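You operate a simulated robot arm through the tools that you are given. There is no shell and no other tool.

You are at the controls of a simulated robot arm. One attempt, no reset.

JOB
Turn the green box a quarter round on the purple turntable and back, then pack it in the carton.
Fine: anticlockwise, then straight again; then stand it upright in the brown carton, then the tally knob to 2. Set down upright: green box.

Only the result counts: the job must be done as asked and must still hold three seconds after the hand-in. Knocking over, shifting, dropping, spilling or breaking anything else fails it.

ROBOT AND FRAMES
A 6-joint arm with a fingered hand, fixed in place. Base frame: the origin is at the foot of the arm, x ahead of it, y to its left, z up; the work surface is at about z = 800. Readings come in mm, degrees, newtons and seconds.
With the tool pointing down near the work surface it reaches from about 340 to 740 mm from the base axis. Its first joint turns from -115.0 to 115.0 degrees. Payload 4 kg.
The TCP is the grasp point between the finger pads, 26 mm short of the fingertips. In the tool frame z runs along the fingers and y along their closing line. Largest opening 132 mm; the body of the gripper starts 73 mm behind the TCP. The gripper is a hand of 4 fingers: y runs from the thumb to the fingers, the wrist lies at [0, 0, -239] in the tool frame, and closing takes about 1.5 s.
Orientation is told as [roll, pitch, yaw] about the base's x, y, z axes, in that order, counted from this pose: with the fingers straight down and closing along the base's y, the tool's x points along the base's -x, its y along +y and its z along -z.

CONTROLS
- The arm moves only by the tool nudge_tool. Its argument "commands" is a list of rows, each an object of numbers (a shift or turn left out is 0, a gripper value left out holds the last): "dx", "dy", "dz": the shift along the base's x, y, z in units of 100 mm (1.0 is 100 mm); "ax", "ay", "az": the turn, a rotation vector about the base's x, y, z in units of 120 degrees (1.0 is 120 degrees). In form: [{"dx": .., "dy": .., "dz": .., "ax": .., "ay": .., "az": ..}, ...]. A call has 1 to 20 rows; each row is the pose to reach, as a shift and turn from the pose commanded when the call began. "fingers" is the finger opening in mm, from 0 to 132, set as the call begins (left out, the last holds). A call with a number of a shift or a turn outside -1 to 1 is refused whole. A row lasts 0.2 s, in which the tool goes at most 50 mm and 8.6 degrees; a call with a longer step from one row to the next is refused whole, and so is a gripper value outside its range. Where a pose cannot be reached the arm comes as near as it can. A force on the tool above 40 N (or 10 N above the force at the start of the call, whichever is more), or a blocked arm, ends the call early, and 0.2 s more pass. Each finger travels about 153 mm/s and halts on what it meets, pressing with about 23 N; the grip force reading is that of the motor and also rises with nothing between the fingers. The clock runs only during rows and for 0.2 s after the last one: add rows that repeat a pose to give the fingers time. It gives the time, the measured TCP pose, the force on the tool (base axes), the opening and the grip force at its end, in the units of the frame above (readings bear some noise), with the torque about the TCP (base axes, N m) and any sound that the robot's microphone picked up, and new pictures: "views" is both (left out), scene, wrist or none.
- Cameras (640 x 400 px; columns grow to the right, rows downward): "scene" is fixed at [401.1, -501.1, 1544.9]; the picture's right is [-0.99, 0.10, 0.00], its down [0.10, 0.95, -0.29] and it looks along [-0.03, -0.29, -0.96] (base axes); focal length 214 px, centre (320, 200). "wrist" rides on the gripper at [68, 2, -97] in the tool frame; the picture's right is [-0.02, 1.00, 0.00], its down [-0.82, -0.02, -0.58] and it looks along [-0.58, -0.01, 0.82] (tool axes); focal length 270 px, centre (320, 200). There is no depth. A picture from a camera that has moved, and an enlarged one, comes with that camera's place and axes in the base frame and with its lens.
- slide_trunk(by): slides the trunk up (or, below 0, down) by that many mm; the arm rides with it, the base frame stays. It gives what a move gives, with no picture.
- curl_fingers(finger1, finger2, finger3, thumb_bend): sets how far each is bent, from 0 (flat) to 1 (curled in); at 0.3 the hand is open as for a grip, at 0.7 the pads meet at the TCP. One left out holds its place. A second passes; each finger stops where it meets its share of the squeeze, and holds until it gets a number again. A gripper value or a shape takes the hand back. It gives what a move gives, with no picture; readings hold the bend of each and the force on the fingers (four entries, about 0 where the hand has none), thumb and palm.
- hand_shape(shape): the hand has 4 fingers and takes this shape, open, in about a second: jaw (thumb against the fingers, like two jaws); tri (thumb and two fingers); tip (a fingertip pinch); poke (one finger out to press); point (the index stretched); flat (the hand flat); cup (the hand cupped); fist (a fist). The gripper value then closes the fingers along that shape, each until it touches; the sizes above hold for jaw. It gives what a move gives, with no picture.
- enlarge(camera, box): a new picture of the part [left, top, right, bottom] of that camera's present view, enlarged. It takes no simulated time.
- hand_in(): hands the job in; it is judged then, once.

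Places have to be worked out from the pictures, the camera data and where the tool is seen. Open the gripper and draw the arm clear of the work before you hand the job in, unless the task says otherwise.

The tools are called as name(argument=value, ...) on one line, values as JSON. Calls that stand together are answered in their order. nudge_tool: Moves the arm, as the interface text tells. Its arguments: {"type":"object","properties":{"commands":{"type":"array"},"fingers":{"type":"number"},"views":{"type":"string","enum":["both","scene","wrist","none"]}},"required":["commands"]} The other tools are called the same way: slide_trunk (by) slides the trunk up or down; hand_shape (shape) gives the hand a shape; curl_fingers (finger1, finger2, finger3, thumb_bend) moves the fingers one by one; enlarge (camera, box) takes an enlarged picture of a part of a camera's view; hand_in () hands the job in.

At the start:

```text
t: 0.0
tcp_pos: [371.4, 62.2, 1370.5]
orientation: [0.0, 0.0, 0.0]
wrist_force: [0.2, -0.8, -0.2]
wrist_torque: [-0.01, 0.02, 0.03]
gripper_width: 132.1
gripper_force: 0.1
shape: jaw
bend: [0.3, 0.3, 0.3, 0.3]
finger forces: [0.0, 0.0, 0.1, 0.0, 0.0, 0.1]
trunk travel left (down, up): [-900.0, 90.0]
```

scene: 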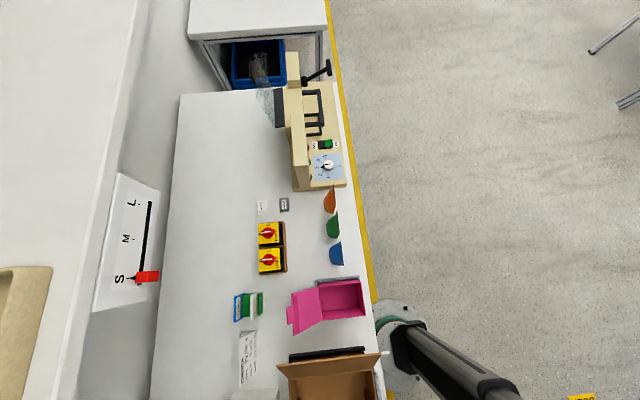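
wrist: 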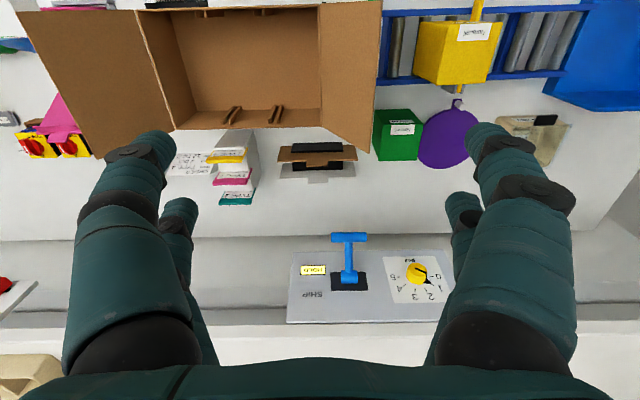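

I'll look closely at the starting views first: the wrist picture shows the green box at about (398,135), the purple turntable beside it, the brown carton and a panel with a yellow knob. I'm enlarging each before any move.

enlarge(camera="wrist", box=[360, 60, 580, 200])

enlarge(camera="wrist", box=[270, 220, 470, 345])

enlarge(camera="wrist", box=[0, 0, 400, 220])

enlarge(camera="scene", box=[200, 60, 400, 400])

```text
2.86 times, centred on (470, 130) of wrist
camera zoom: at [303.8, 62.7, 1465.9], right [0.02, 1.0, 0.0], down [0.82, -0.02, 0.58], along [0.58, -0.01, -0.82], focal length 772 px, centre (-109, 400)
```

zoom: 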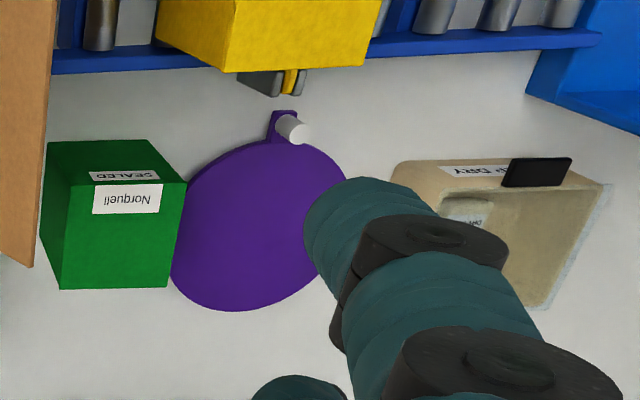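

```text
3.20 times, centred on (370, 282) of wrist
camera zoom: at [303.8, 62.7, 1465.9], right [0.02, 1.0, 0.0], down [0.82, -0.02, 0.58], along [0.58, -0.01, -0.82], focal length 865 px, centre (160, -64)
```

zoom: 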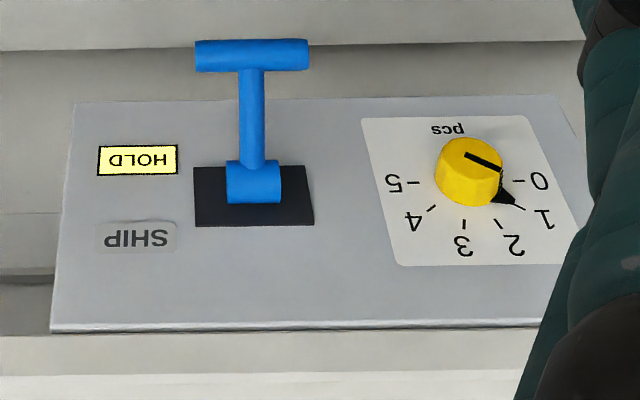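

```text
1.60 times, centred on (200, 110) of wrist
camera zoom: at [303.8, 62.7, 1465.9], right [0.02, 1.0, 0.0], down [0.82, -0.02, 0.58], along [0.58, -0.01, -0.82], focal length 432 px, centre (512, 344)
```

zoom: 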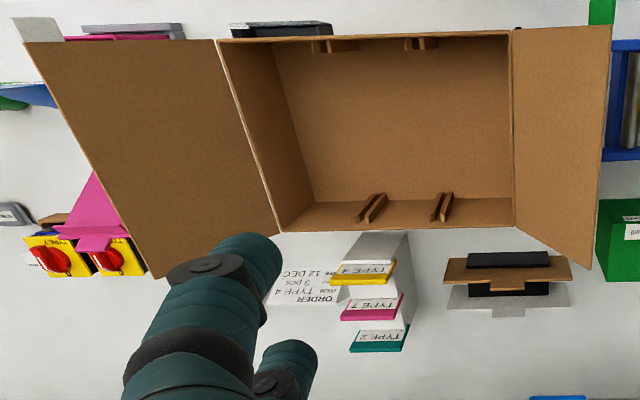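

```text
1.18 times, centred on (300, 230) of scene
camera zoom: at [401.1, -501.1, 1544.9], right [-0.99, 0.1, 0.0], down [0.1, 0.95, -0.29], along [-0.03, -0.29, -0.96], focal length 252 px, centre (344, 165)
```

zoom: 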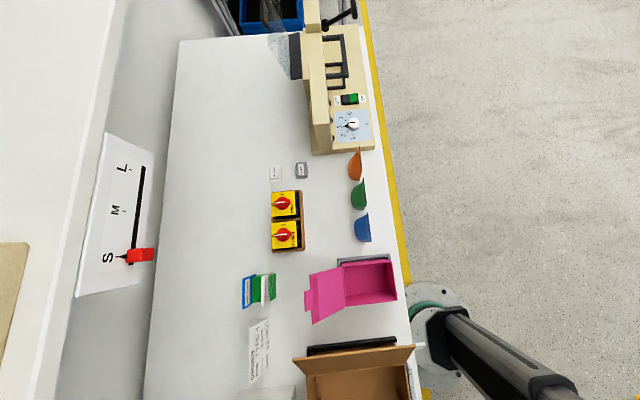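

The box looks to be about 86 x 86 x 99 mm, centred near (551, 240). The turntable is near (585, 378), with its peg towards -x, and the carton spans x 300–504, y -240–61. I'm moving the arm towards the turntable at height for a second viewpoint.

nudge_tool(commands=[{"dx": 0.25, "dy": 0.4}, {"dx": 0.5, "dy": 0.8}, {"dx": 0.5, "dy": 1.0}, {"dx": 0.5, "dy": 1.0}])

```text
t: 1.0
tcp_pos: [422.3, 163.4, 1369.6]
orientation: [0.0, 0.0, 0.0]
wrist_force: [0.5, -0.1, 0.7]
wrist_torque: [-0.01, 0.0, -0.02]
gripper_width: 131.8
gripper_force: 0.0
shape: jaw
bend: [0.3, 0.3, 0.3, 0.3]
finger forces: [0.0, 0.0, 0.0, 0.0, 0.0, 0.0]
trunk travel left (down, up): [-900.0, 90.0]
camera wrist: at [354.1, 163.0, 1466.2], right [0.02, 1.0, 0.0], down [0.82, -0.02, 0.58], along [0.58, -0.01, -0.82], focal length 270 px, centre (320, 200)
```

scene: 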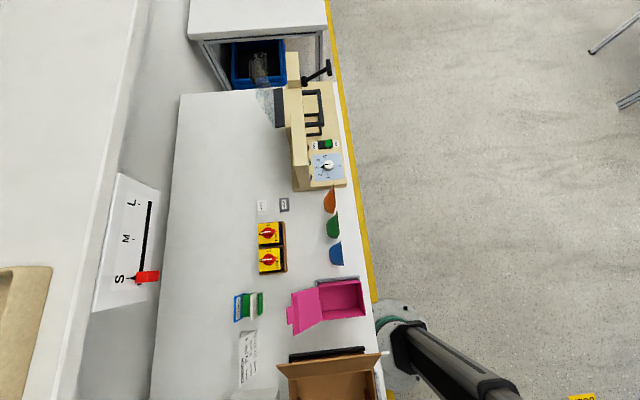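
wrist: 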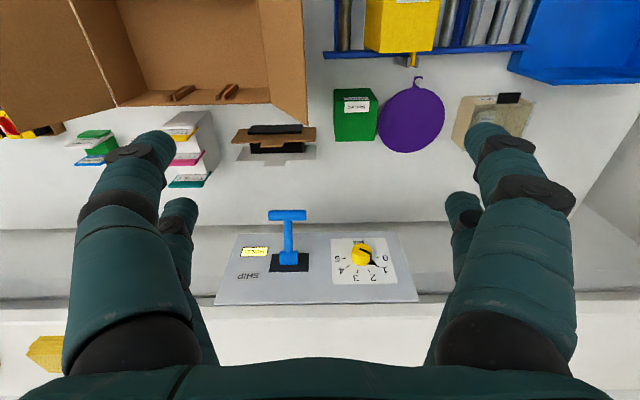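

From the two views the tally knob comes out near (689, 227, 1147), on a steeply mounted panel. I'm enlarging the current view to refine the panel and the turntable.

enlarge(camera="wrist", box=[200, 200, 440, 350])

enlarge(camera="wrist", box=[310, 0, 550, 150])

enlarge(camera="wrist", box=[60, 0, 320, 200])

```text
2.67 times, centred on (320, 275) of wrist
camera zoom: at [354.1, 163.0, 1466.2], right [0.02, 1.0, 0.0], down [0.82, -0.02, 0.58], along [0.58, -0.01, -0.82], focal length 721 px, centre (320, 0)
```

zoom: 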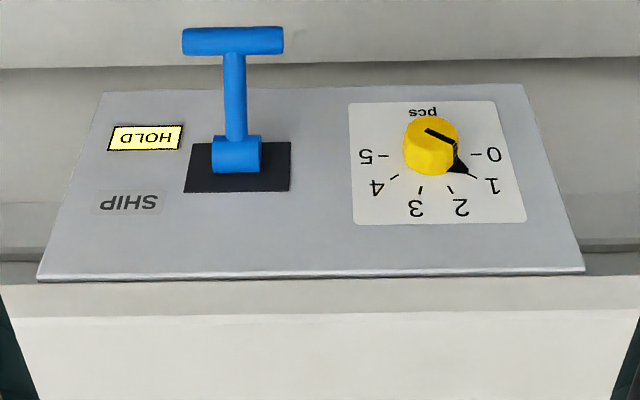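

```text
2.67 times, centred on (430, 75) of wrist
camera zoom: at [354.1, 163.0, 1466.2], right [0.02, 1.0, 0.0], down [0.82, -0.02, 0.58], along [0.58, -0.01, -0.82], focal length 721 px, centre (27, 533)
```

zoom: 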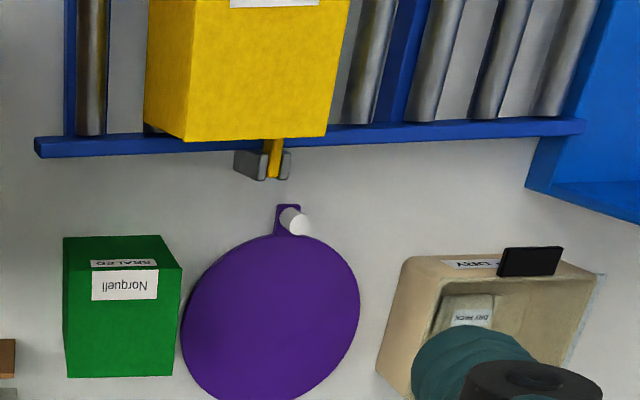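

```text
2.00 times, centred on (190, 100) of wrist
camera zoom: at [354.1, 163.0, 1466.2], right [0.02, 1.0, 0.0], down [0.82, -0.02, 0.58], along [0.58, -0.01, -0.82], focal length 541 px, centre (580, 400)
```

zoom: 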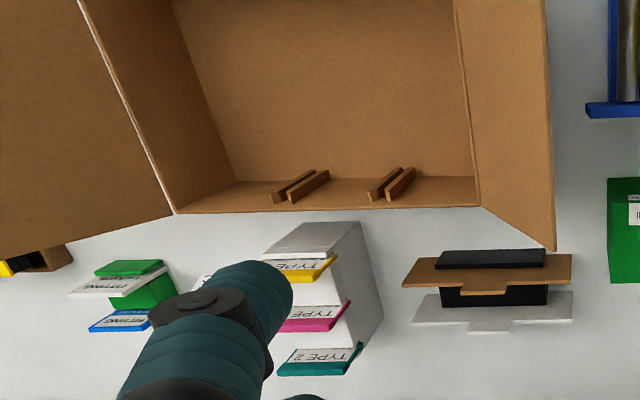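

The panel stands vertical at about x = 705, facing the robot. The knob points at 1, with numbers rising clockwise as seen from the robot side. I'm moving closer above the turntable and box for a more exact fix.

nudge_tool(commands=[{"dy": 0.35, "dz": -0.3}, {"dy": 0.7, "dz": -0.6}, {"dy": 1.0, "dz": -0.9}, {"dy": 1.0, "dz": -1.0}, {"dy": 1.0, "dz": -1.0}], views="wrist")

```text
t: 2.2
tcp_pos: [422.0, 262.7, 1269.6]
orientation: [0.1, 0.1, 0.0]
wrist_force: [-0.7, -0.8, 0.5]
wrist_torque: [-0.01, 0.0, -0.01]
gripper_width: 132.1
gripper_force: 0.0
shape: jaw
bend: [0.3, 0.3, 0.3, 0.3]
finger forces: [0.1, 0.0, 0.0, 0.1, 0.0, 0.0]
trunk travel left (down, up): [-900.0, 90.0]
camera wrist: at [353.3, 262.9, 1365.6], right [0.02, 1.0, 0.0], down [0.82, -0.02, 0.58], along [0.58, -0.01, -0.82], focal length 270 px, centre (320, 200)
```

wrist: 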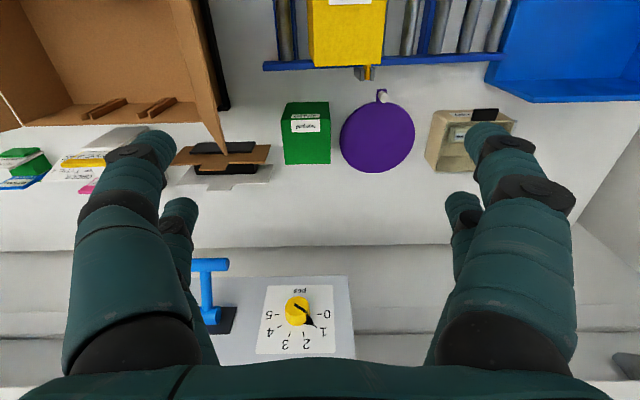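

The box and turntable are clearly visible between the fingers. I'm going lower and a bit further left for a sharper view.

nudge_tool(commands=[{"dx": 0.1, "dy": 0.2, "dz": -0.35}, {"dx": 0.2, "dy": 0.4, "dz": -0.7}, {"dx": 0.3, "dy": 0.6, "dz": -1.0}, {"dx": 0.3, "dy": 0.6, "dz": -1.0}, {"dx": 0.3, "dy": 0.6, "dz": -1.0}], views="wrist")

enlarge(camera="wrist", box=[180, 30, 460, 205])

enlarge(camera="wrist", box=[300, 50, 400, 112])

```text
t: 3.4
tcp_pos: [452.8, 320.8, 1171.1]
orientation: [0.0, 0.0, 0.0]
wrist_force: [-0.2, -0.1, -0.4]
wrist_torque: [-0.02, -0.01, 0.01]
gripper_width: 131.6
gripper_force: 0.1
shape: jaw
bend: [0.3, 0.3, 0.3, 0.3]
finger forces: [0.0, 0.0, 0.0, 0.1, 0.0, 0.1]
trunk travel left (down, up): [-900.0, 90.0]
camera wrist: at [384.7, 322.4, 1266.6], right [0.02, 1.0, 0.0], down [0.82, -0.02, 0.58], along [0.58, -0.01, -0.82], focal length 270 px, centre (320, 200)
```

wrist: 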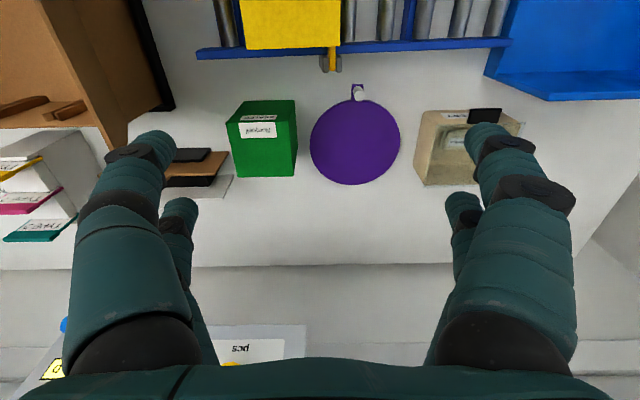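

```text
2.29 times, centred on (320, 118) of wrist
camera zoom: at [384.7, 322.4, 1266.6], right [0.02, 1.0, 0.0], down [0.82, -0.02, 0.58], along [0.58, -0.01, -0.82], focal length 618 px, centre (320, 389)
```

zoom: 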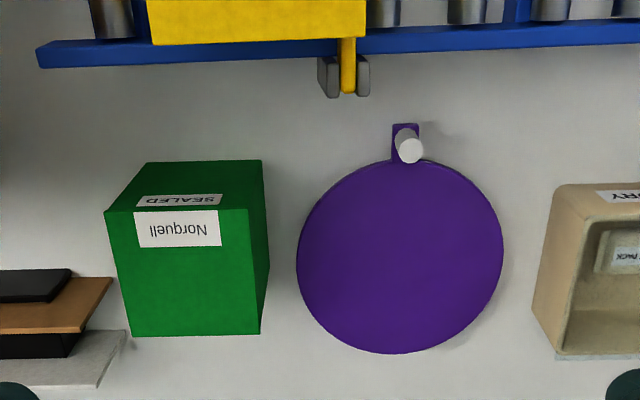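

```text
6.40 times, centred on (350, 81) of wrist
camera zoom: at [384.7, 322.4, 1266.6], right [0.02, 1.0, 0.0], down [0.82, -0.02, 0.58], along [0.58, -0.01, -0.82], focal length 1730 px, centre (128, 962)
```

zoom: 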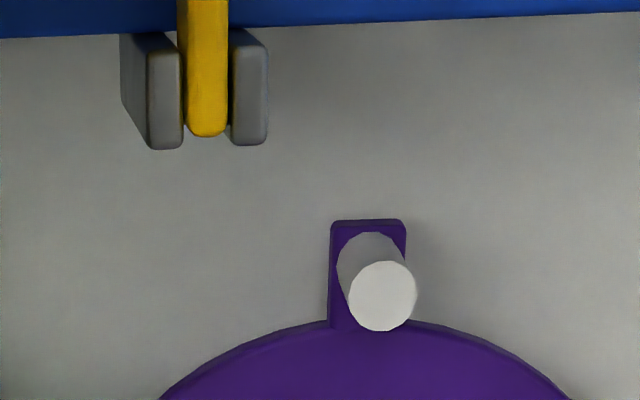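

Refined fix: turntable centre (585, 381) with its top at z≈819, peg at (491.6, 380.4) reaching z≈849. The box is centred near (551.5, 236.5), with its top at about 900–905. I'm moving above the box with the opening narrowed to 114 mm.

nudge_tool(commands=[{"dx": 0.25, "dy": -0.21, "dz": -0.2}, {"dx": 0.5, "dy": -0.42, "dz": -0.45}, {"dx": 0.75, "dy": -0.63, "dz": -0.7}, {"dx": 0.987, "dy": -0.843, "dz": -0.95}, {"dx": 0.987, "dy": -0.843, "dz": -1.0}, {"dx": 0.987, "dy": -0.843, "dz": -1.0}], fingers=114, views="wrist")

```text
t: 4.8
tcp_pos: [549.6, 238.3, 1069.9]
orientation: [0.0, 0.1, 0.0]
wrist_force: [0.7, -0.9, -0.1]
wrist_torque: [0.0, 0.0, 0.0]
gripper_width: 114.3
gripper_force: 0.1
shape: jaw
bend: [0.52, 0.52, 0.52, 0.36]
finger forces: [0.0, 0.1, 0.1, 0.1, 0.0, 0.1]
trunk travel left (down, up): [-900.0, 90.0]
camera wrist: at [482.2, 238.5, 1165.9], right [0.02, 1.0, 0.0], down [0.82, -0.02, 0.58], along [0.58, -0.01, -0.82], focal length 270 px, centre (320, 200)
```

wrist: 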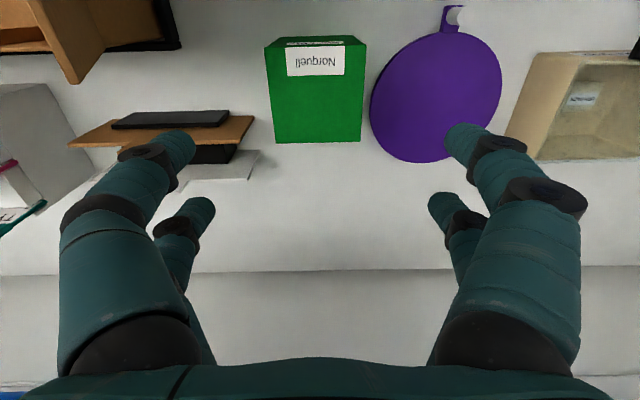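

The box centre reads about (550.6, 236), with the tool at (550, 238). I'm correcting by -2 mm in y and descending partway, clear of the flat items at y<151.

nudge_tool(commands=[{"dy": -0.02, "dz": -0.3}, {"dy": -0.02, "dz": -0.6}, {"dy": -0.02, "dz": -0.9}, {"dy": -0.02, "dz": -1.0}, {"dy": -0.02, "dz": -1.0}], views="wrist")

```text
t: 6.0
tcp_pos: [550.6, 235.0, 971.3]
orientation: [0.0, 0.0, 0.0]
wrist_force: [0.4, 0.4, 0.5]
wrist_torque: [0.02, 0.03, -0.01]
gripper_width: 114.2
gripper_force: 0.0
shape: jaw
bend: [0.52, 0.52, 0.52, 0.36]
finger forces: [0.1, 0.0, 0.0, 0.0, 0.1, 0.0]
trunk travel left (down, up): [-900.0, 90.0]
camera wrist: at [482.1, 235.9, 1065.7], right [0.02, 1.0, 0.0], down [0.82, -0.02, 0.58], along [0.58, -0.01, -0.82], focal length 270 px, centre (320, 200)
```

wrist: 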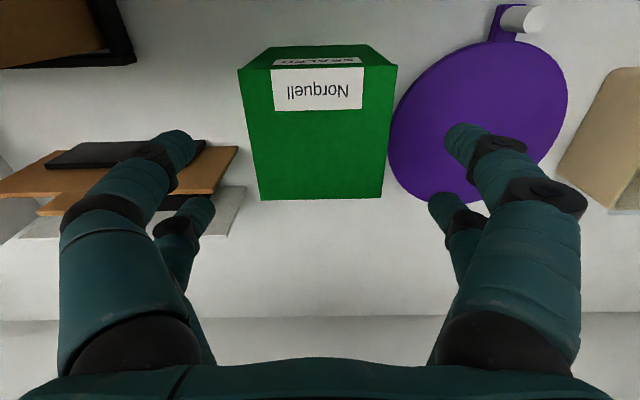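

The box sits centred between the digits. I'm narrowing slightly to 106 mm and descending to z≈860, watching the force.

nudge_tool(commands=[{"dz": 0.0}, {"dz": -0.2}, {"dz": -0.4}, {"dz": -0.6}, {"dz": -0.75}, {"dz": -0.75}], fingers=106, views="wrist")

```text
t: 7.4
tcp_pos: [549.6, 237.1, 894.7]
orientation: [-0.1, 0.1, 0.0]
wrist_force: [-0.7, -0.7, 1.1]
wrist_torque: [-0.01, 0.0, -0.01]
gripper_width: 106.1
gripper_force: 0.0
shape: jaw
bend: [0.59, 0.59, 0.59, 0.44]
finger forces: [0.1, 0.0, 0.1, 0.0, 0.0, 0.0]
trunk travel left (down, up): [-900.0, 90.0]
camera wrist: at [482.6, 236.1, 990.5], right [0.02, 1.0, 0.0], down [0.82, -0.02, 0.58], along [0.58, -0.01, -0.82], focal length 270 px, centre (320, 200)
```

wrist: 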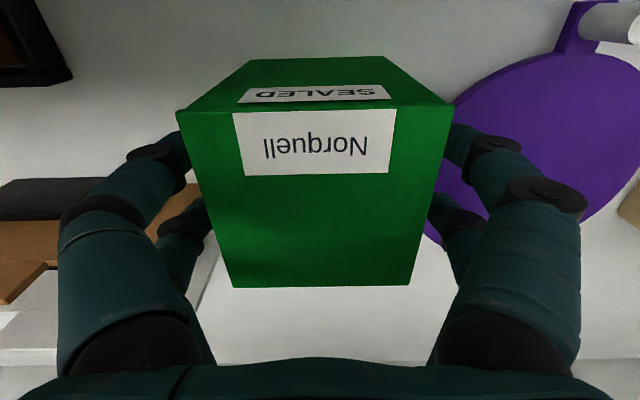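

The box is centred between the digits, and its top comes out at z≈907. I'm descending the last 35 mm to z≈860, then closing.

nudge_tool(commands=[{"dz": -0.12}, {"dz": -0.24}, {"dz": -0.355}, {"dz": -0.355}], views="wrist")

nudge_tool(commands=[{"dz": 0.0}, {"dz": 0.0}, {"dz": 0.0}, {"dz": 0.0}, {"dz": 0.0}, {"dz": 0.0}, {"dz": 0.0}, {"dz": 0.0}], fingers=80, views="wrist")

```text
t: 8.4
tcp_pos: [550.4, 235.8, 860.4]
orientation: [0.1, -0.3, 0.0]
wrist_force: [0.7, -1.7, 13.9]
wrist_torque: [-0.28, 0.04, 0.01]
gripper_width: 106.3
gripper_force: 0.0
shape: jaw
bend: [0.59, 0.59, 0.59, 0.44]
finger forces: [1.5, 1.4, 5.4, 0.0, 3.4, 0.1]
trunk travel left (down, up): [-900.0, 90.0]
camera wrist: at [482.5, 236.4, 956.6], right [0.02, 1.0, 0.0], down [0.81, -0.02, 0.58], along [0.58, -0.01, -0.81], focal length 270 px, centre (320, 200)
```

wrist: 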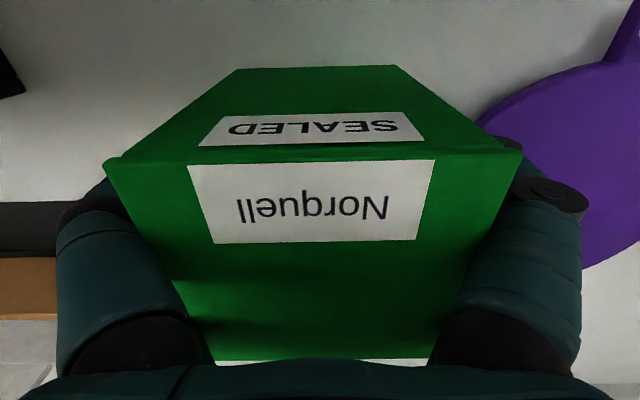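

```text
t: 10.2
tcp_pos: [550.3, 235.0, 860.8]
orientation: [0.1, -0.2, 0.0]
wrist_force: [7.8, -0.8, 29.3]
wrist_torque: [-0.51, 0.09, 0.0]
gripper_width: 79.0
gripper_force: 22.6
shape: jaw
bend: [0.72, 0.72, 0.73, 0.71]
finger forces: [31.6, 31.4, 36.8, 0.0, 31.8, 0.1]
trunk travel left (down, up): [-900.0, 90.0]
camera wrist: at [482.2, 236.2, 956.7], right [0.02, 1.0, 0.0], down [0.81, -0.02, 0.58], along [0.58, -0.01, -0.81], focal length 270 px, centre (320, 200)
```

wrist: 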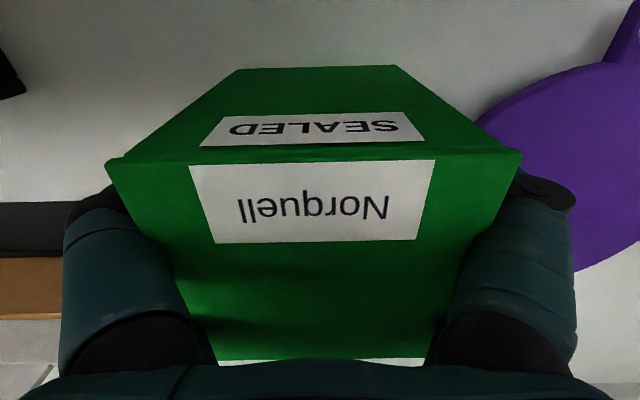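

The grip is registered: width 79, 22.6 N, about 31 N on each digit. I'm lifting slowly to check that the box comes along.

nudge_tool(commands=[{"dz": 0.05}, {"dz": 0.1}, {"dz": 0.2}, {"dz": 0.3}, {"dz": 0.3}], views="wrist")

```text
t: 11.4
tcp_pos: [550.2, 236.2, 888.9]
orientation: [0.2, 0.2, -0.1]
wrist_force: [0.8, -0.2, -2.9]
wrist_torque: [-0.03, -0.01, 0.01]
gripper_width: 78.8
gripper_force: 22.8
shape: jaw
bend: [0.72, 0.72, 0.72, 0.71]
finger forces: [29.5, 29.5, 32.3, 0.0, 28.1, 0.1]
trunk travel left (down, up): [-900.0, 90.0]
camera wrist: at [482.1, 236.4, 985.0], right [0.02, 1.0, 0.0], down [0.82, -0.02, 0.58], along [0.58, -0.01, -0.82], focal length 270 px, centre (320, 200)
```

wrist: 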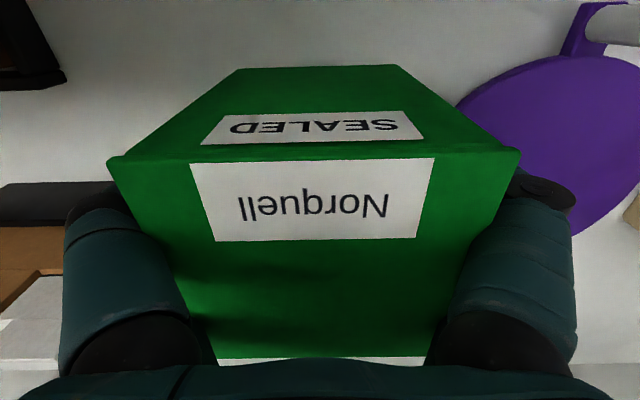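

The box is lifted and secure, about 0.3 kg and hanging straight. I'm raising it further and carrying it over the turntable centre.

nudge_tool(commands=[{"dz": 0.25}, {"dz": 0.5}, {"dx": 0.06, "dy": 0.25, "dz": 0.5}, {"dx": 0.12, "dy": 0.5, "dz": 0.5}, {"dx": 0.18, "dy": 0.75, "dz": 0.5}, {"dx": 0.24, "dy": 1.0, "dz": 0.5}, {"dx": 0.24, "dy": 1.0, "dz": 0.5}], views="none")

nudge_tool(commands=[{"dx": 0.04, "dy": 0.15}, {"dx": 0.08, "dy": 0.3}, {"dx": 0.11, "dy": 0.45}, {"dx": 0.11, "dy": 0.45}, {"dx": 0.11, "dy": 0.45}], views="wrist")

```text
t: 13.0
tcp_pos: [573.1, 337.5, 939.3]
orientation: [0.0, 0.0, -0.1]
wrist_force: [0.8, 0.1, -1.7]
wrist_torque: [0.0, -0.02, 0.02]
gripper_width: 78.5
gripper_force: 23.1
shape: jaw
bend: [0.72, 0.72, 0.72, 0.71]
finger forces: [29.3, 29.2, 31.9, 0.0, 27.8, 0.1]
trunk travel left (down, up): [-900.0, 90.0]
```

```text
t: 14.2
tcp_pos: [584.3, 380.6, 938.7]
orientation: [0.0, 0.0, -0.1]
wrist_force: [-0.1, -0.8, -2.9]
wrist_torque: [0.01, -0.01, 0.0]
gripper_width: 78.9
gripper_force: 23.0
shape: jaw
bend: [0.72, 0.72, 0.72, 0.71]
finger forces: [29.1, 29.0, 31.7, 0.0, 27.7, 0.0]
trunk travel left (down, up): [-900.0, 90.0]
camera wrist: at [517.8, 381.7, 1034.8], right [0.02, 1.0, 0.0], down [0.82, -0.02, 0.58], along [0.58, -0.01, -0.82], focal length 270 px, centre (320, 200)
```

wrist: 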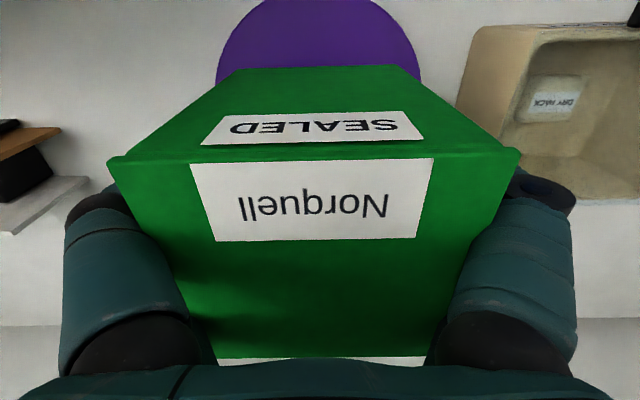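

The disc is centred behind the box (columns 217–421), so y is right. I'm descending to z≈885, just above the expected contact at 879.

nudge_tool(commands=[{"dz": -0.15}, {"dz": -0.3}, {"dz": -0.42}, {"dz": -0.5}, {"dz": -0.55}, {"dz": -0.55}], views="wrist")

```text
t: 15.6
tcp_pos: [584.7, 381.5, 885.6]
orientation: [0.1, -0.1, 0.0]
wrist_force: [1.0, 0.3, 4.8]
wrist_torque: [-0.24, -0.09, 0.02]
gripper_width: 78.7
gripper_force: 23.0
shape: jaw
bend: [0.72, 0.72, 0.72, 0.71]
finger forces: [29.3, 29.8, 32.5, 0.0, 28.2, 0.0]
trunk travel left (down, up): [-900.0, 90.0]
camera wrist: at [517.1, 381.6, 981.4], right [0.02, 1.0, 0.0], down [0.81, -0.02, 0.58], along [0.58, -0.01, -0.82], focal length 270 px, centre (320, 200)
```

wrist: 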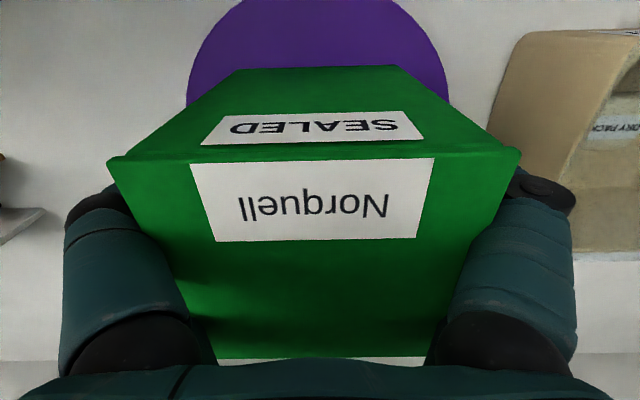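

The wrist force rose from -2.9 to +4.8 N, so the box is touching the disc. I'm lowering a hair more to confirm it is seated before releasing.

nudge_tool(commands=[{"dz": -0.005}, {"dz": -0.01}, {"dz": -0.01}], views="none")

```text
t: 16.4
tcp_pos: [585.5, 381.3, 885.3]
orientation: [0.0, -0.2, 0.0]
wrist_force: [1.9, 2.5, 15.5]
wrist_torque: [-0.47, 0.0, 0.02]
gripper_width: 78.7
gripper_force: 23.1
shape: jaw
bend: [0.72, 0.72, 0.72, 0.71]
finger forces: [30.9, 31.0, 33.5, 0.1, 28.9, 0.0]
trunk travel left (down, up): [-900.0, 90.0]
```

It is seated at 15.5 N. I'm opening the hand to 118 mm without moving.

nudge_tool(commands=[{"dz": 0.01}, {"dz": 0.01}, {"dz": 0.01}, {"dz": 0.01}, {"dz": 0.01}], fingers=120, views="wrist")

```text
t: 17.6
tcp_pos: [584.4, 381.1, 884.3]
orientation: [0.0, 0.1, -0.1]
wrist_force: [2.1, 2.5, 12.4]
wrist_torque: [-0.12, 0.09, 0.05]
gripper_width: 119.8
gripper_force: 0.1
shape: jaw
bend: [0.47, 0.47, 0.47, 0.32]
finger forces: [3.3, 3.4, 3.5, 0.0, 3.2, 0.0]
trunk travel left (down, up): [-900.0, 90.0]
camera wrist: at [516.6, 380.9, 980.8], right [0.02, 1.0, 0.0], down [0.82, -0.02, 0.58], along [0.58, -0.01, -0.82], focal length 270 px, centre (320, 200)
```

wrist: 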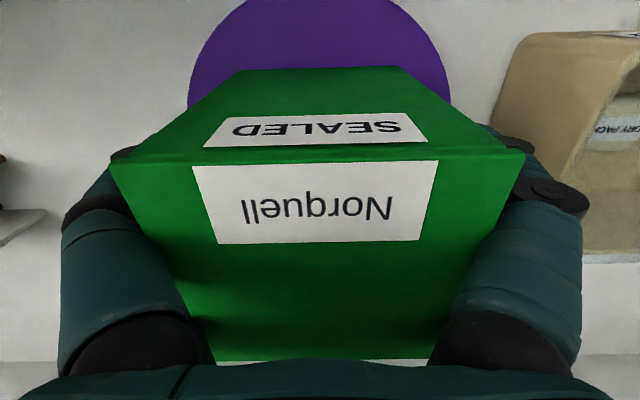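

There's slight remaining contact of the knuckles on the box's top edges (12 N downward). I'm rising straight up, slowly at first.

nudge_tool(commands=[{"dz": 0.03}, {"dz": 0.08}, {"dz": 0.15}, {"dz": 0.3}, {"dz": 0.5}, {"dz": 0.75}, {"dz": 1.0}, {"dz": 1.0}], views="wrist")

```text
t: 19.4
tcp_pos: [585.3, 383.1, 984.4]
orientation: [0.0, 0.0, 0.1]
wrist_force: [-0.3, 0.1, 0.3]
wrist_torque: [0.0, -0.02, 0.01]
gripper_width: 119.9
gripper_force: 0.0
shape: jaw
bend: [0.47, 0.47, 0.47, 0.32]
finger forces: [0.0, 0.0, 0.0, 0.1, 0.0, 0.1]
trunk travel left (down, up): [-900.0, 90.0]
camera wrist: at [517.2, 382.1, 1080.8], right [0.02, 1.0, 0.0], down [0.82, -0.02, 0.58], along [0.58, -0.01, -0.82], focal length 270 px, centre (320, 200)
```

wrist: 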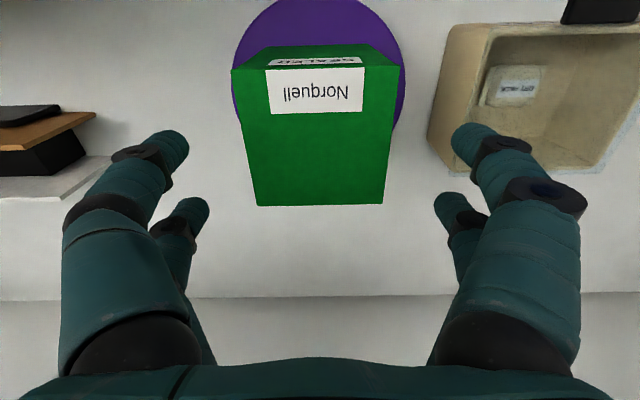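

The box stands straight on the turntable. I'm backing up and away to see the peg and plan the turn.

nudge_tool(commands=[{"dz": 0.4}, {"dx": -0.2, "dz": 0.7}, {"dx": -0.5, "dz": 1.0}, {"dx": -0.9, "dz": 1.0}, {"dx": -0.9, "dz": 1.0}], views="wrist")

enlarge(camera="wrist", box=[220, 0, 420, 125])

```text
t: 20.6
tcp_pos: [494.4, 382.3, 1085.6]
orientation: [0.0, 0.0, 0.0]
wrist_force: [0.5, 0.8, 1.2]
wrist_torque: [0.01, -0.01, 0.0]
gripper_width: 120.0
gripper_force: 0.0
shape: jaw
bend: [0.47, 0.47, 0.47, 0.32]
finger forces: [0.0, 0.0, 0.0, 0.1, 0.0, 0.0]
trunk travel left (down, up): [-900.0, 90.0]
camera wrist: at [426.4, 382.1, 1180.4], right [0.03, 1.0, 0.0], down [0.82, -0.02, 0.58], along [0.58, -0.01, -0.82], focal length 270 px, centre (320, 200)
```

wrist: 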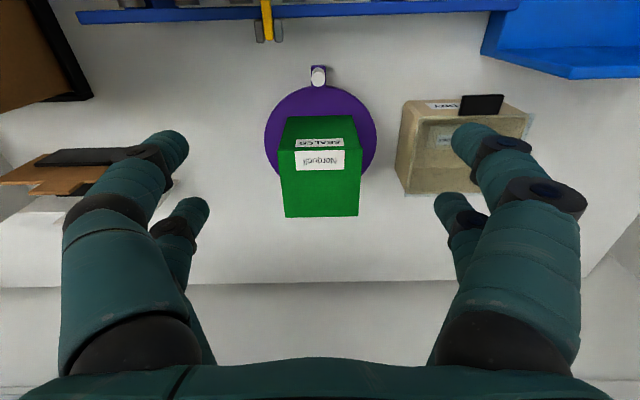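

```text
3.20 times, centred on (320, 62) of wrist
camera zoom: at [426.4, 382.1, 1180.4], right [0.03, 1.0, 0.0], down [0.82, -0.02, 0.58], along [0.58, -0.01, -0.82], focal length 865 px, centre (320, 640)
```

zoom: 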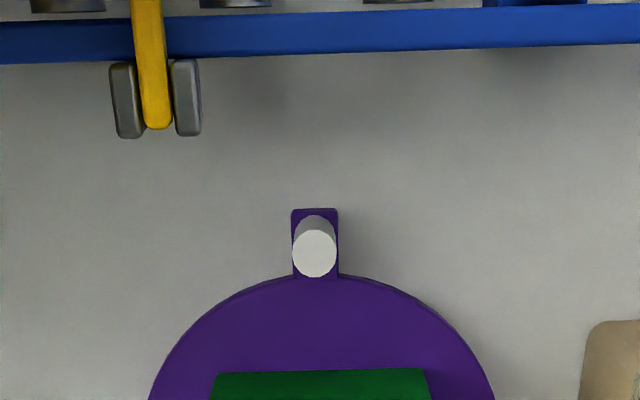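

The peg is at (491.6, 380) and the box is well centred on the disc. Before gripping a 16 mm peg I'm checking whether a pinch shape suits better, so I'll try "tip" here in free air and look.

hand_shape(shape="tip")

nudge_tool(commands=[{"dz": 0.0}, {"dz": 0.0}], views="wrist")

```text
t: 21.5
tcp_pos: [492.6, 382.9, 1084.2]
orientation: [0.0, 0.1, 0.0]
wrist_force: [0.6, -0.8, -0.3]
wrist_torque: [-0.01, 0.05, -0.01]
gripper_width: 131.8
gripper_force: 0.1
shape: tip
bend: [0.3, 0.3, 0.3, 0.3]
finger forces: [0.0, 0.0, 0.0, 0.0, 0.0, 0.0]
trunk travel left (down, up): [-900.0, 90.0]
```

```text
t: 22.1
tcp_pos: [495.0, 382.2, 1086.4]
orientation: [-0.1, 0.0, -0.1]
wrist_force: [0.2, 0.5, 0.7]
wrist_torque: [0.01, 0.01, 0.01]
gripper_width: 131.9
gripper_force: 0.0
shape: tip
bend: [0.3, 0.3, 0.3, 0.3]
finger forces: [0.0, 0.0, 0.0, 0.0, 0.0, 0.0]
trunk travel left (down, up): [-900.0, 90.0]
camera wrist: at [426.4, 382.1, 1180.5], right [0.02, 1.0, 0.0], down [0.82, -0.02, 0.58], along [0.58, -0.01, -0.82], focal length 270 px, centre (320, 200)
```

wrist: 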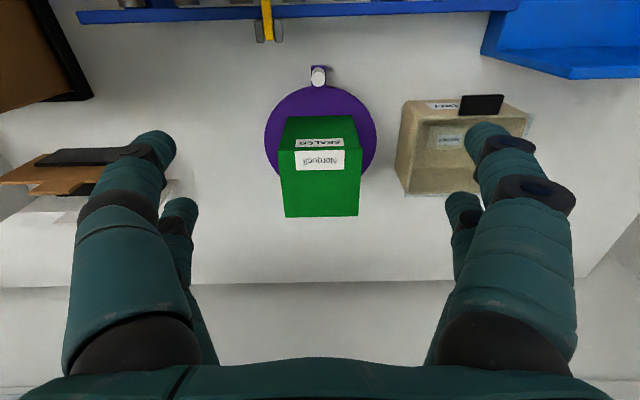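

The open pose looks the same, so I'm closing partly to 20 mm in free air to see which digits meet and where.

nudge_tool(commands=[{"dz": 0.0}, {"dz": 0.0}, {"dz": 0.0}, {"dz": 0.0}, {"dz": 0.0}, {"dz": 0.0}], fingers=20, views="wrist")

```text
t: 23.5
tcp_pos: [493.4, 381.4, 1084.9]
orientation: [0.0, 0.1, 0.0]
wrist_force: [0.4, -0.4, -0.2]
wrist_torque: [-0.02, 0.02, 0.01]
gripper_width: 20.3
gripper_force: 0.0
shape: tip
bend: [0.73, 0.73, 0.73, 0.7]
finger forces: [0.0, 0.0, 0.1, 0.0, 0.0, 0.0]
trunk travel left (down, up): [-900.0, 90.0]
camera wrist: at [426.3, 382.1, 1180.5], right [0.02, 1.0, 0.0], down [0.82, -0.02, 0.58], along [0.58, -0.01, -0.82], focal length 270 px, centre (320, 200)
```

wrist: 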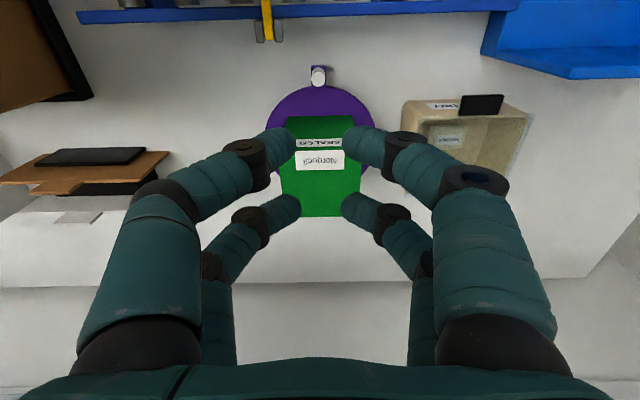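

In the closed shape the digits stand as two pairs about 36 mm apart, leaving a gap that a 16 mm peg would slip through. The rack clip at (448, 337, 900) also crowds the peg. I'll instead turn box and disc together by gripping the centred box and use the peg as an angle indicator; first back to jaw, then over the box.

hand_shape(shape="jaw")

nudge_tool(commands=[{"dx": 0.3}, {"dx": 0.6, "dz": -0.2}, {"dx": 0.9, "dz": -0.5}, {"dx": 0.9, "dz": -0.8}, {"dx": 0.9, "dz": -1.0}, {"dx": 0.9, "dz": -1.0}], fingers=120, views="wrist")

```text
t: 24.4
tcp_pos: [493.7, 381.8, 1084.3]
orientation: [0.0, 0.1, 0.1]
wrist_force: [0.9, -0.3, -0.4]
wrist_torque: [0.01, -0.02, 0.03]
gripper_width: 132.0
gripper_force: 0.1
shape: jaw
bend: [0.3, 0.3, 0.3, 0.3]
finger forces: [0.0, 0.0, 0.0, 0.1, 0.1, 0.0]
trunk travel left (down, up): [-900.0, 90.0]
```

```text
t: 25.8
tcp_pos: [585.4, 382.0, 985.1]
orientation: [0.0, 0.0, 0.0]
wrist_force: [0.7, -0.3, -0.6]
wrist_torque: [0.02, 0.01, 0.0]
gripper_width: 120.3
gripper_force: 0.1
shape: jaw
bend: [0.46, 0.46, 0.46, 0.31]
finger forces: [0.0, 0.0, 0.1, 0.0, 0.0, 0.1]
trunk travel left (down, up): [-900.0, 90.0]
camera wrist: at [516.9, 381.6, 1081.0], right [0.02, 1.0, 0.0], down [0.82, -0.02, 0.58], along [0.58, -0.01, -0.82], focal length 270 px, centre (320, 200)
```

wrist: 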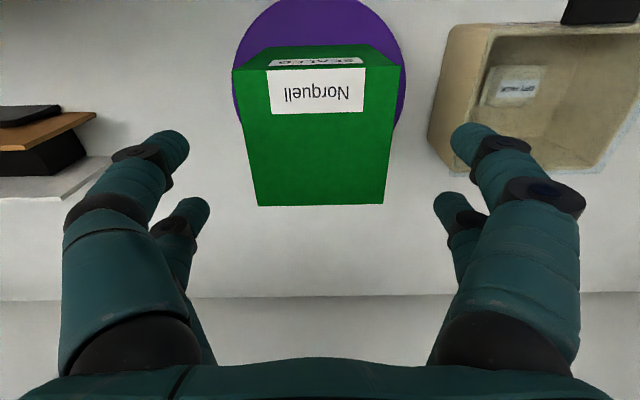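

The box is centred again under the hand. I'm descending to the same height at which it was released (z≈887).

nudge_tool(commands=[{"dz": -0.25}, {"dz": -0.5}, {"dz": -0.7}, {"dz": -0.85}, {"dz": -0.97}, {"dz": -0.97}], fingers=112, views="wrist")

nudge_tool(commands=[{"dz": 0.0}, {"dz": 0.0}, {"dz": 0.0}, {"dz": 0.0}, {"dz": 0.0}, {"dz": 0.0}, {"dz": 0.0}], fingers=80, views="wrist")

```text
t: 27.2
tcp_pos: [585.2, 382.6, 888.1]
orientation: [0.0, -0.1, 0.1]
wrist_force: [-0.7, -0.3, 1.8]
wrist_torque: [-0.02, -0.01, -0.03]
gripper_width: 112.2
gripper_force: 0.0
shape: jaw
bend: [0.54, 0.54, 0.54, 0.38]
finger forces: [0.0, 0.0, 1.0, 0.1, 0.4, 0.0]
trunk travel left (down, up): [-900.0, 90.0]
camera wrist: at [517.8, 381.9, 983.9], right [0.02, 1.0, 0.0], down [0.82, -0.02, 0.58], along [0.58, -0.01, -0.82], focal length 270 px, centre (320, 200)
```

wrist: 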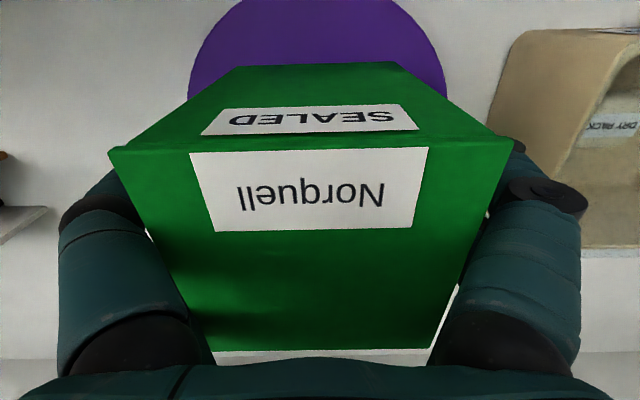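

```text
t: 28.8
tcp_pos: [585.0, 381.1, 888.5]
orientation: [0.0, 0.0, 0.0]
wrist_force: [-0.4, -1.5, 3.4]
wrist_torque: [0.23, -0.07, -0.03]
gripper_width: 80.3
gripper_force: 23.4
shape: jaw
bend: [0.71, 0.71, 0.7, 0.71]
finger forces: [23.0, 23.2, 25.1, 0.0, 23.7, 0.0]
trunk travel left (down, up): [-900.0, 90.0]
camera wrist: at [517.6, 381.7, 984.1], right [0.02, 1.0, 0.0], down [0.82, -0.02, 0.58], along [0.58, -0.01, -0.82], focal length 270 px, centre (320, 200)
```

wrist: 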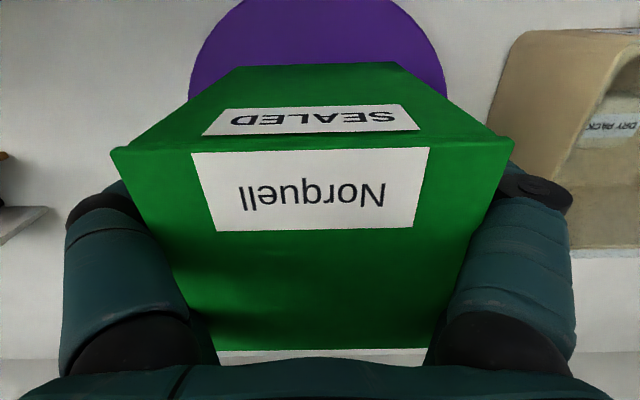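

Gripped with 23 N, and light downward contact (3 N). I'm pressing 1 mm down for friction and turning a first 15° anticlockwise to check that the disc follows.

nudge_tool(commands=[{"dz": -0.01}, {"dz": -0.01, "az": 0.02}, {"dz": -0.01, "az": 0.045}, {"dz": -0.01, "az": 0.08}, {"dz": -0.01, "az": 0.105}, {"dz": -0.01, "az": 0.125}, {"dz": -0.01, "az": 0.125}], views="wrist")

```text
t: 30.4
tcp_pos: [585.1, 381.3, 887.8]
orientation: [0.0, -0.1, 15.1]
wrist_force: [0.2, 2.2, 13.7]
wrist_torque: [0.16, 0.0, 0.03]
gripper_width: 80.0
gripper_force: 22.7
shape: jaw
bend: [0.71, 0.71, 0.7, 0.71]
finger forces: [24.7, 24.6, 25.8, 0.1, 24.3, 0.0]
trunk travel left (down, up): [-900.0, 90.0]
camera wrist: at [519.0, 363.6, 983.6], right [-0.24, 0.97, 0.0], down [0.79, 0.19, 0.58], along [0.56, 0.14, -0.81], focal length 270 px, centre (320, 200)
```

wrist: 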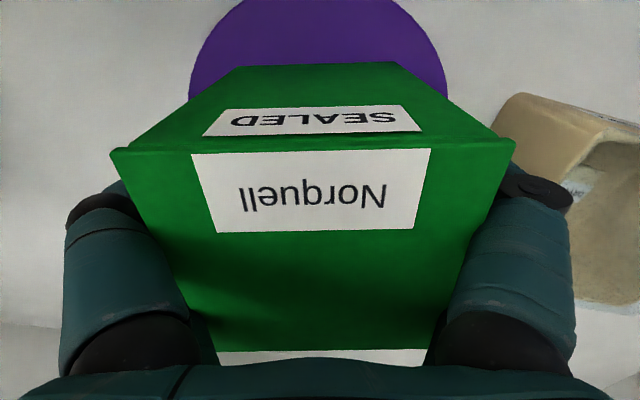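

The torque about z is only 0.03 N m under 14 N of load, so the disc is following rather than slipping. I'm continuing the remaining 75° anticlockwise.

nudge_tool(commands=[{"az": 0.03}, {"az": 0.08}, {"az": 0.14}, {"az": 0.2}, {"az": 0.26}, {"az": 0.32}, {"az": 0.38}, {"az": 0.44}, {"az": 0.5}, {"az": 0.55}, {"az": 0.59}, {"az": 0.615}, {"az": 0.63}, {"az": 0.63}], views="wrist")

```text
t: 33.4
tcp_pos: [584.1, 380.7, 887.7]
orientation: [-0.2, -0.2, 90.7]
wrist_force: [0.2, 0.3, 16.7]
wrist_torque: [0.17, 0.37, -0.39]
gripper_width: 79.6
gripper_force: 23.0
shape: jaw
bend: [0.71, 0.71, 0.7, 0.71]
finger forces: [25.6, 24.7, 27.9, 0.1, 23.9, 0.0]
trunk travel left (down, up): [-900.0, 90.0]
camera wrist: at [583.7, 310.8, 983.6], right [-1.0, 0.01, 0.0], down [0.01, 0.82, 0.58], along [0.01, 0.58, -0.82], focal length 270 px, centre (320, 200)
```

wrist: 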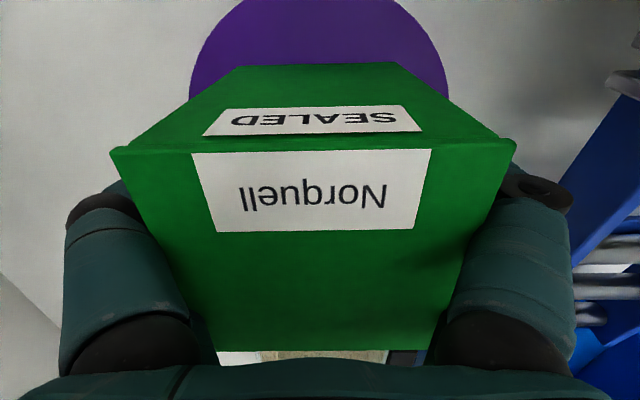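

The hand reads 90.7°, with a torque of -0.39 N m now about z, possibly a stop at the quarter. I'm releasing and rising to check the peg's actual position.

nudge_tool(commands=[{"dz": 0.0}, {"dz": 0.0}, {"dz": 0.0}, {"dz": 0.0}], fingers=118, views="none")

nudge_tool(commands=[{"dz": 0.03}, {"dz": 0.1}, {"dz": 0.25}, {"dz": 0.5}, {"dz": 0.8}, {"dz": 1.0}, {"dz": 1.0}], views="wrist")

```text
t: 34.4
tcp_pos: [583.9, 382.1, 887.2]
orientation: [-0.1, 0.0, 90.7]
wrist_force: [0.5, -0.2, 3.8]
wrist_torque: [0.07, -0.03, -0.01]
gripper_width: 117.7
gripper_force: 0.0
shape: jaw
bend: [0.49, 0.49, 0.49, 0.33]
finger forces: [0.9, 0.8, 2.2, 0.0, 1.4, 0.0]
trunk travel left (down, up): [-900.0, 90.0]
```

```text
t: 36.0
tcp_pos: [585.1, 383.0, 987.1]
orientation: [0.0, 0.0, 90.6]
wrist_force: [0.0, -0.1, 0.2]
wrist_torque: [0.01, 0.05, -0.01]
gripper_width: 117.8
gripper_force: 0.1
shape: jaw
bend: [0.49, 0.49, 0.49, 0.33]
finger forces: [0.0, 0.0, 0.1, 0.0, 0.0, 0.0]
trunk travel left (down, up): [-900.0, 90.0]
camera wrist: at [584.8, 312.0, 1082.3], right [-1.0, 0.01, 0.0], down [0.01, 0.82, 0.58], along [0.01, 0.58, -0.82], focal length 270 px, centre (320, 200)
```

wrist: 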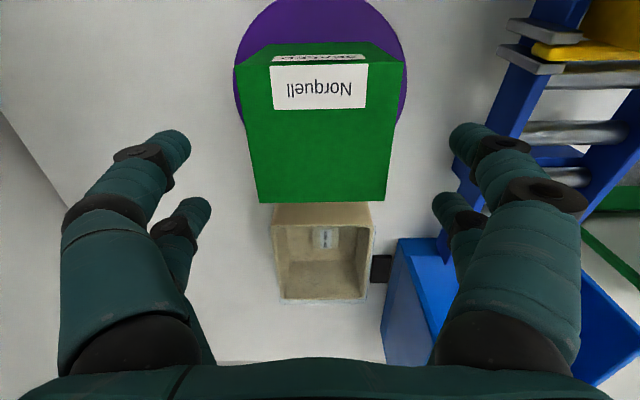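

The peg should be just off the top of the picture. I'm rising a bit more and backing towards -y to bring it into view.

nudge_tool(commands=[{"dy": -0.2, "dz": 0.2}, {"dy": -0.4, "dz": 0.4}, {"dy": -0.6, "dz": 0.6}, {"dx": -0.2, "dy": -0.7, "dz": 0.6}, {"dx": -0.2, "dy": -0.7, "dz": 0.6}], views="wrist")

enlarge(camera="wrist", box=[180, 20, 420, 170])

```text
t: 37.2
tcp_pos: [564.3, 311.9, 1046.9]
orientation: [0.0, 0.0, 90.7]
wrist_force: [0.0, 0.6, -0.6]
wrist_torque: [-0.01, 0.01, 0.06]
gripper_width: 117.6
gripper_force: 0.1
shape: jaw
bend: [0.49, 0.49, 0.49, 0.33]
finger forces: [0.0, 0.0, 0.0, 0.1, 0.1, 0.0]
trunk travel left (down, up): [-900.0, 90.0]
camera wrist: at [564.9, 241.3, 1142.3], right [-1.0, 0.01, 0.0], down [0.01, 0.82, 0.58], along [0.01, 0.58, -0.82], focal length 270 px, centre (320, 200)
```

wrist: 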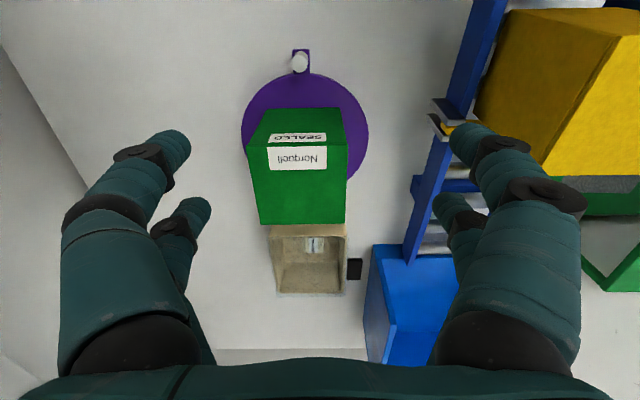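

```text
2.67 times, centred on (300, 95) of wrist
camera zoom: at [564.9, 241.3, 1142.3], right [-1.0, 0.01, 0.0], down [0.01, 0.82, 0.58], along [0.01, 0.58, -0.82], focal length 721 px, centre (373, 480)
```

zoom: 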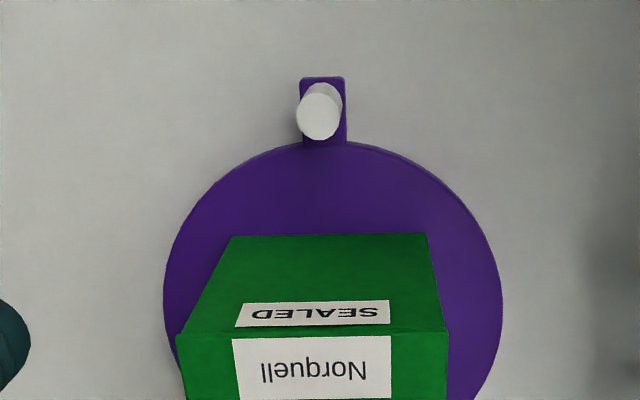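

The peg now stands at about (586, 285), so box and turntable both turned a quarter (≈90°) anticlockwise. I'm going back over the box to grip it and turn it straight again.

nudge_tool(commands=[{"dx": 0.2, "dy": 0.2, "dz": 0.0}, {"dx": 0.2, "dy": 0.5, "dz": -0.2}, {"dx": 0.2, "dy": 0.7, "dz": -0.5}, {"dx": 0.2, "dy": 0.7, "dz": -0.8}, {"dx": 0.2, "dy": 0.7, "dz": -1.0}, {"dx": 0.2, "dy": 0.7, "dz": -1.0}], views="wrist")

```text
t: 38.6
tcp_pos: [585.6, 381.1, 945.8]
orientation: [-0.1, 0.1, 90.7]
wrist_force: [1.0, -0.7, 0.4]
wrist_torque: [0.03, -0.02, 0.0]
gripper_width: 117.7
gripper_force: 0.1
shape: jaw
bend: [0.49, 0.49, 0.49, 0.33]
finger forces: [0.0, 0.0, 0.0, 0.0, 0.1, 0.0]
trunk travel left (down, up): [-900.0, 90.0]
camera wrist: at [584.7, 311.0, 1042.4], right [-1.0, 0.01, 0.0], down [0.01, 0.82, 0.58], along [0.01, 0.58, -0.82], focal length 270 px, centre (320, 200)
```

wrist: 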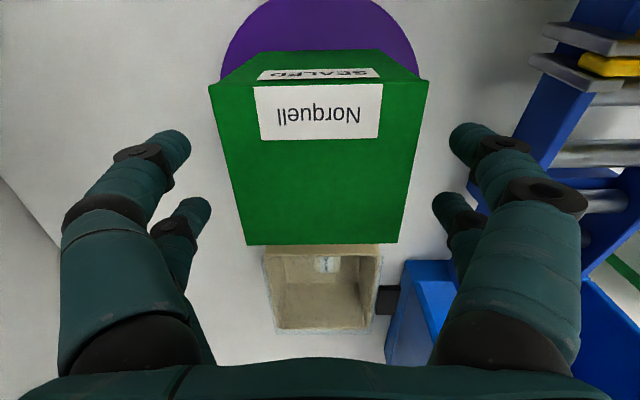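

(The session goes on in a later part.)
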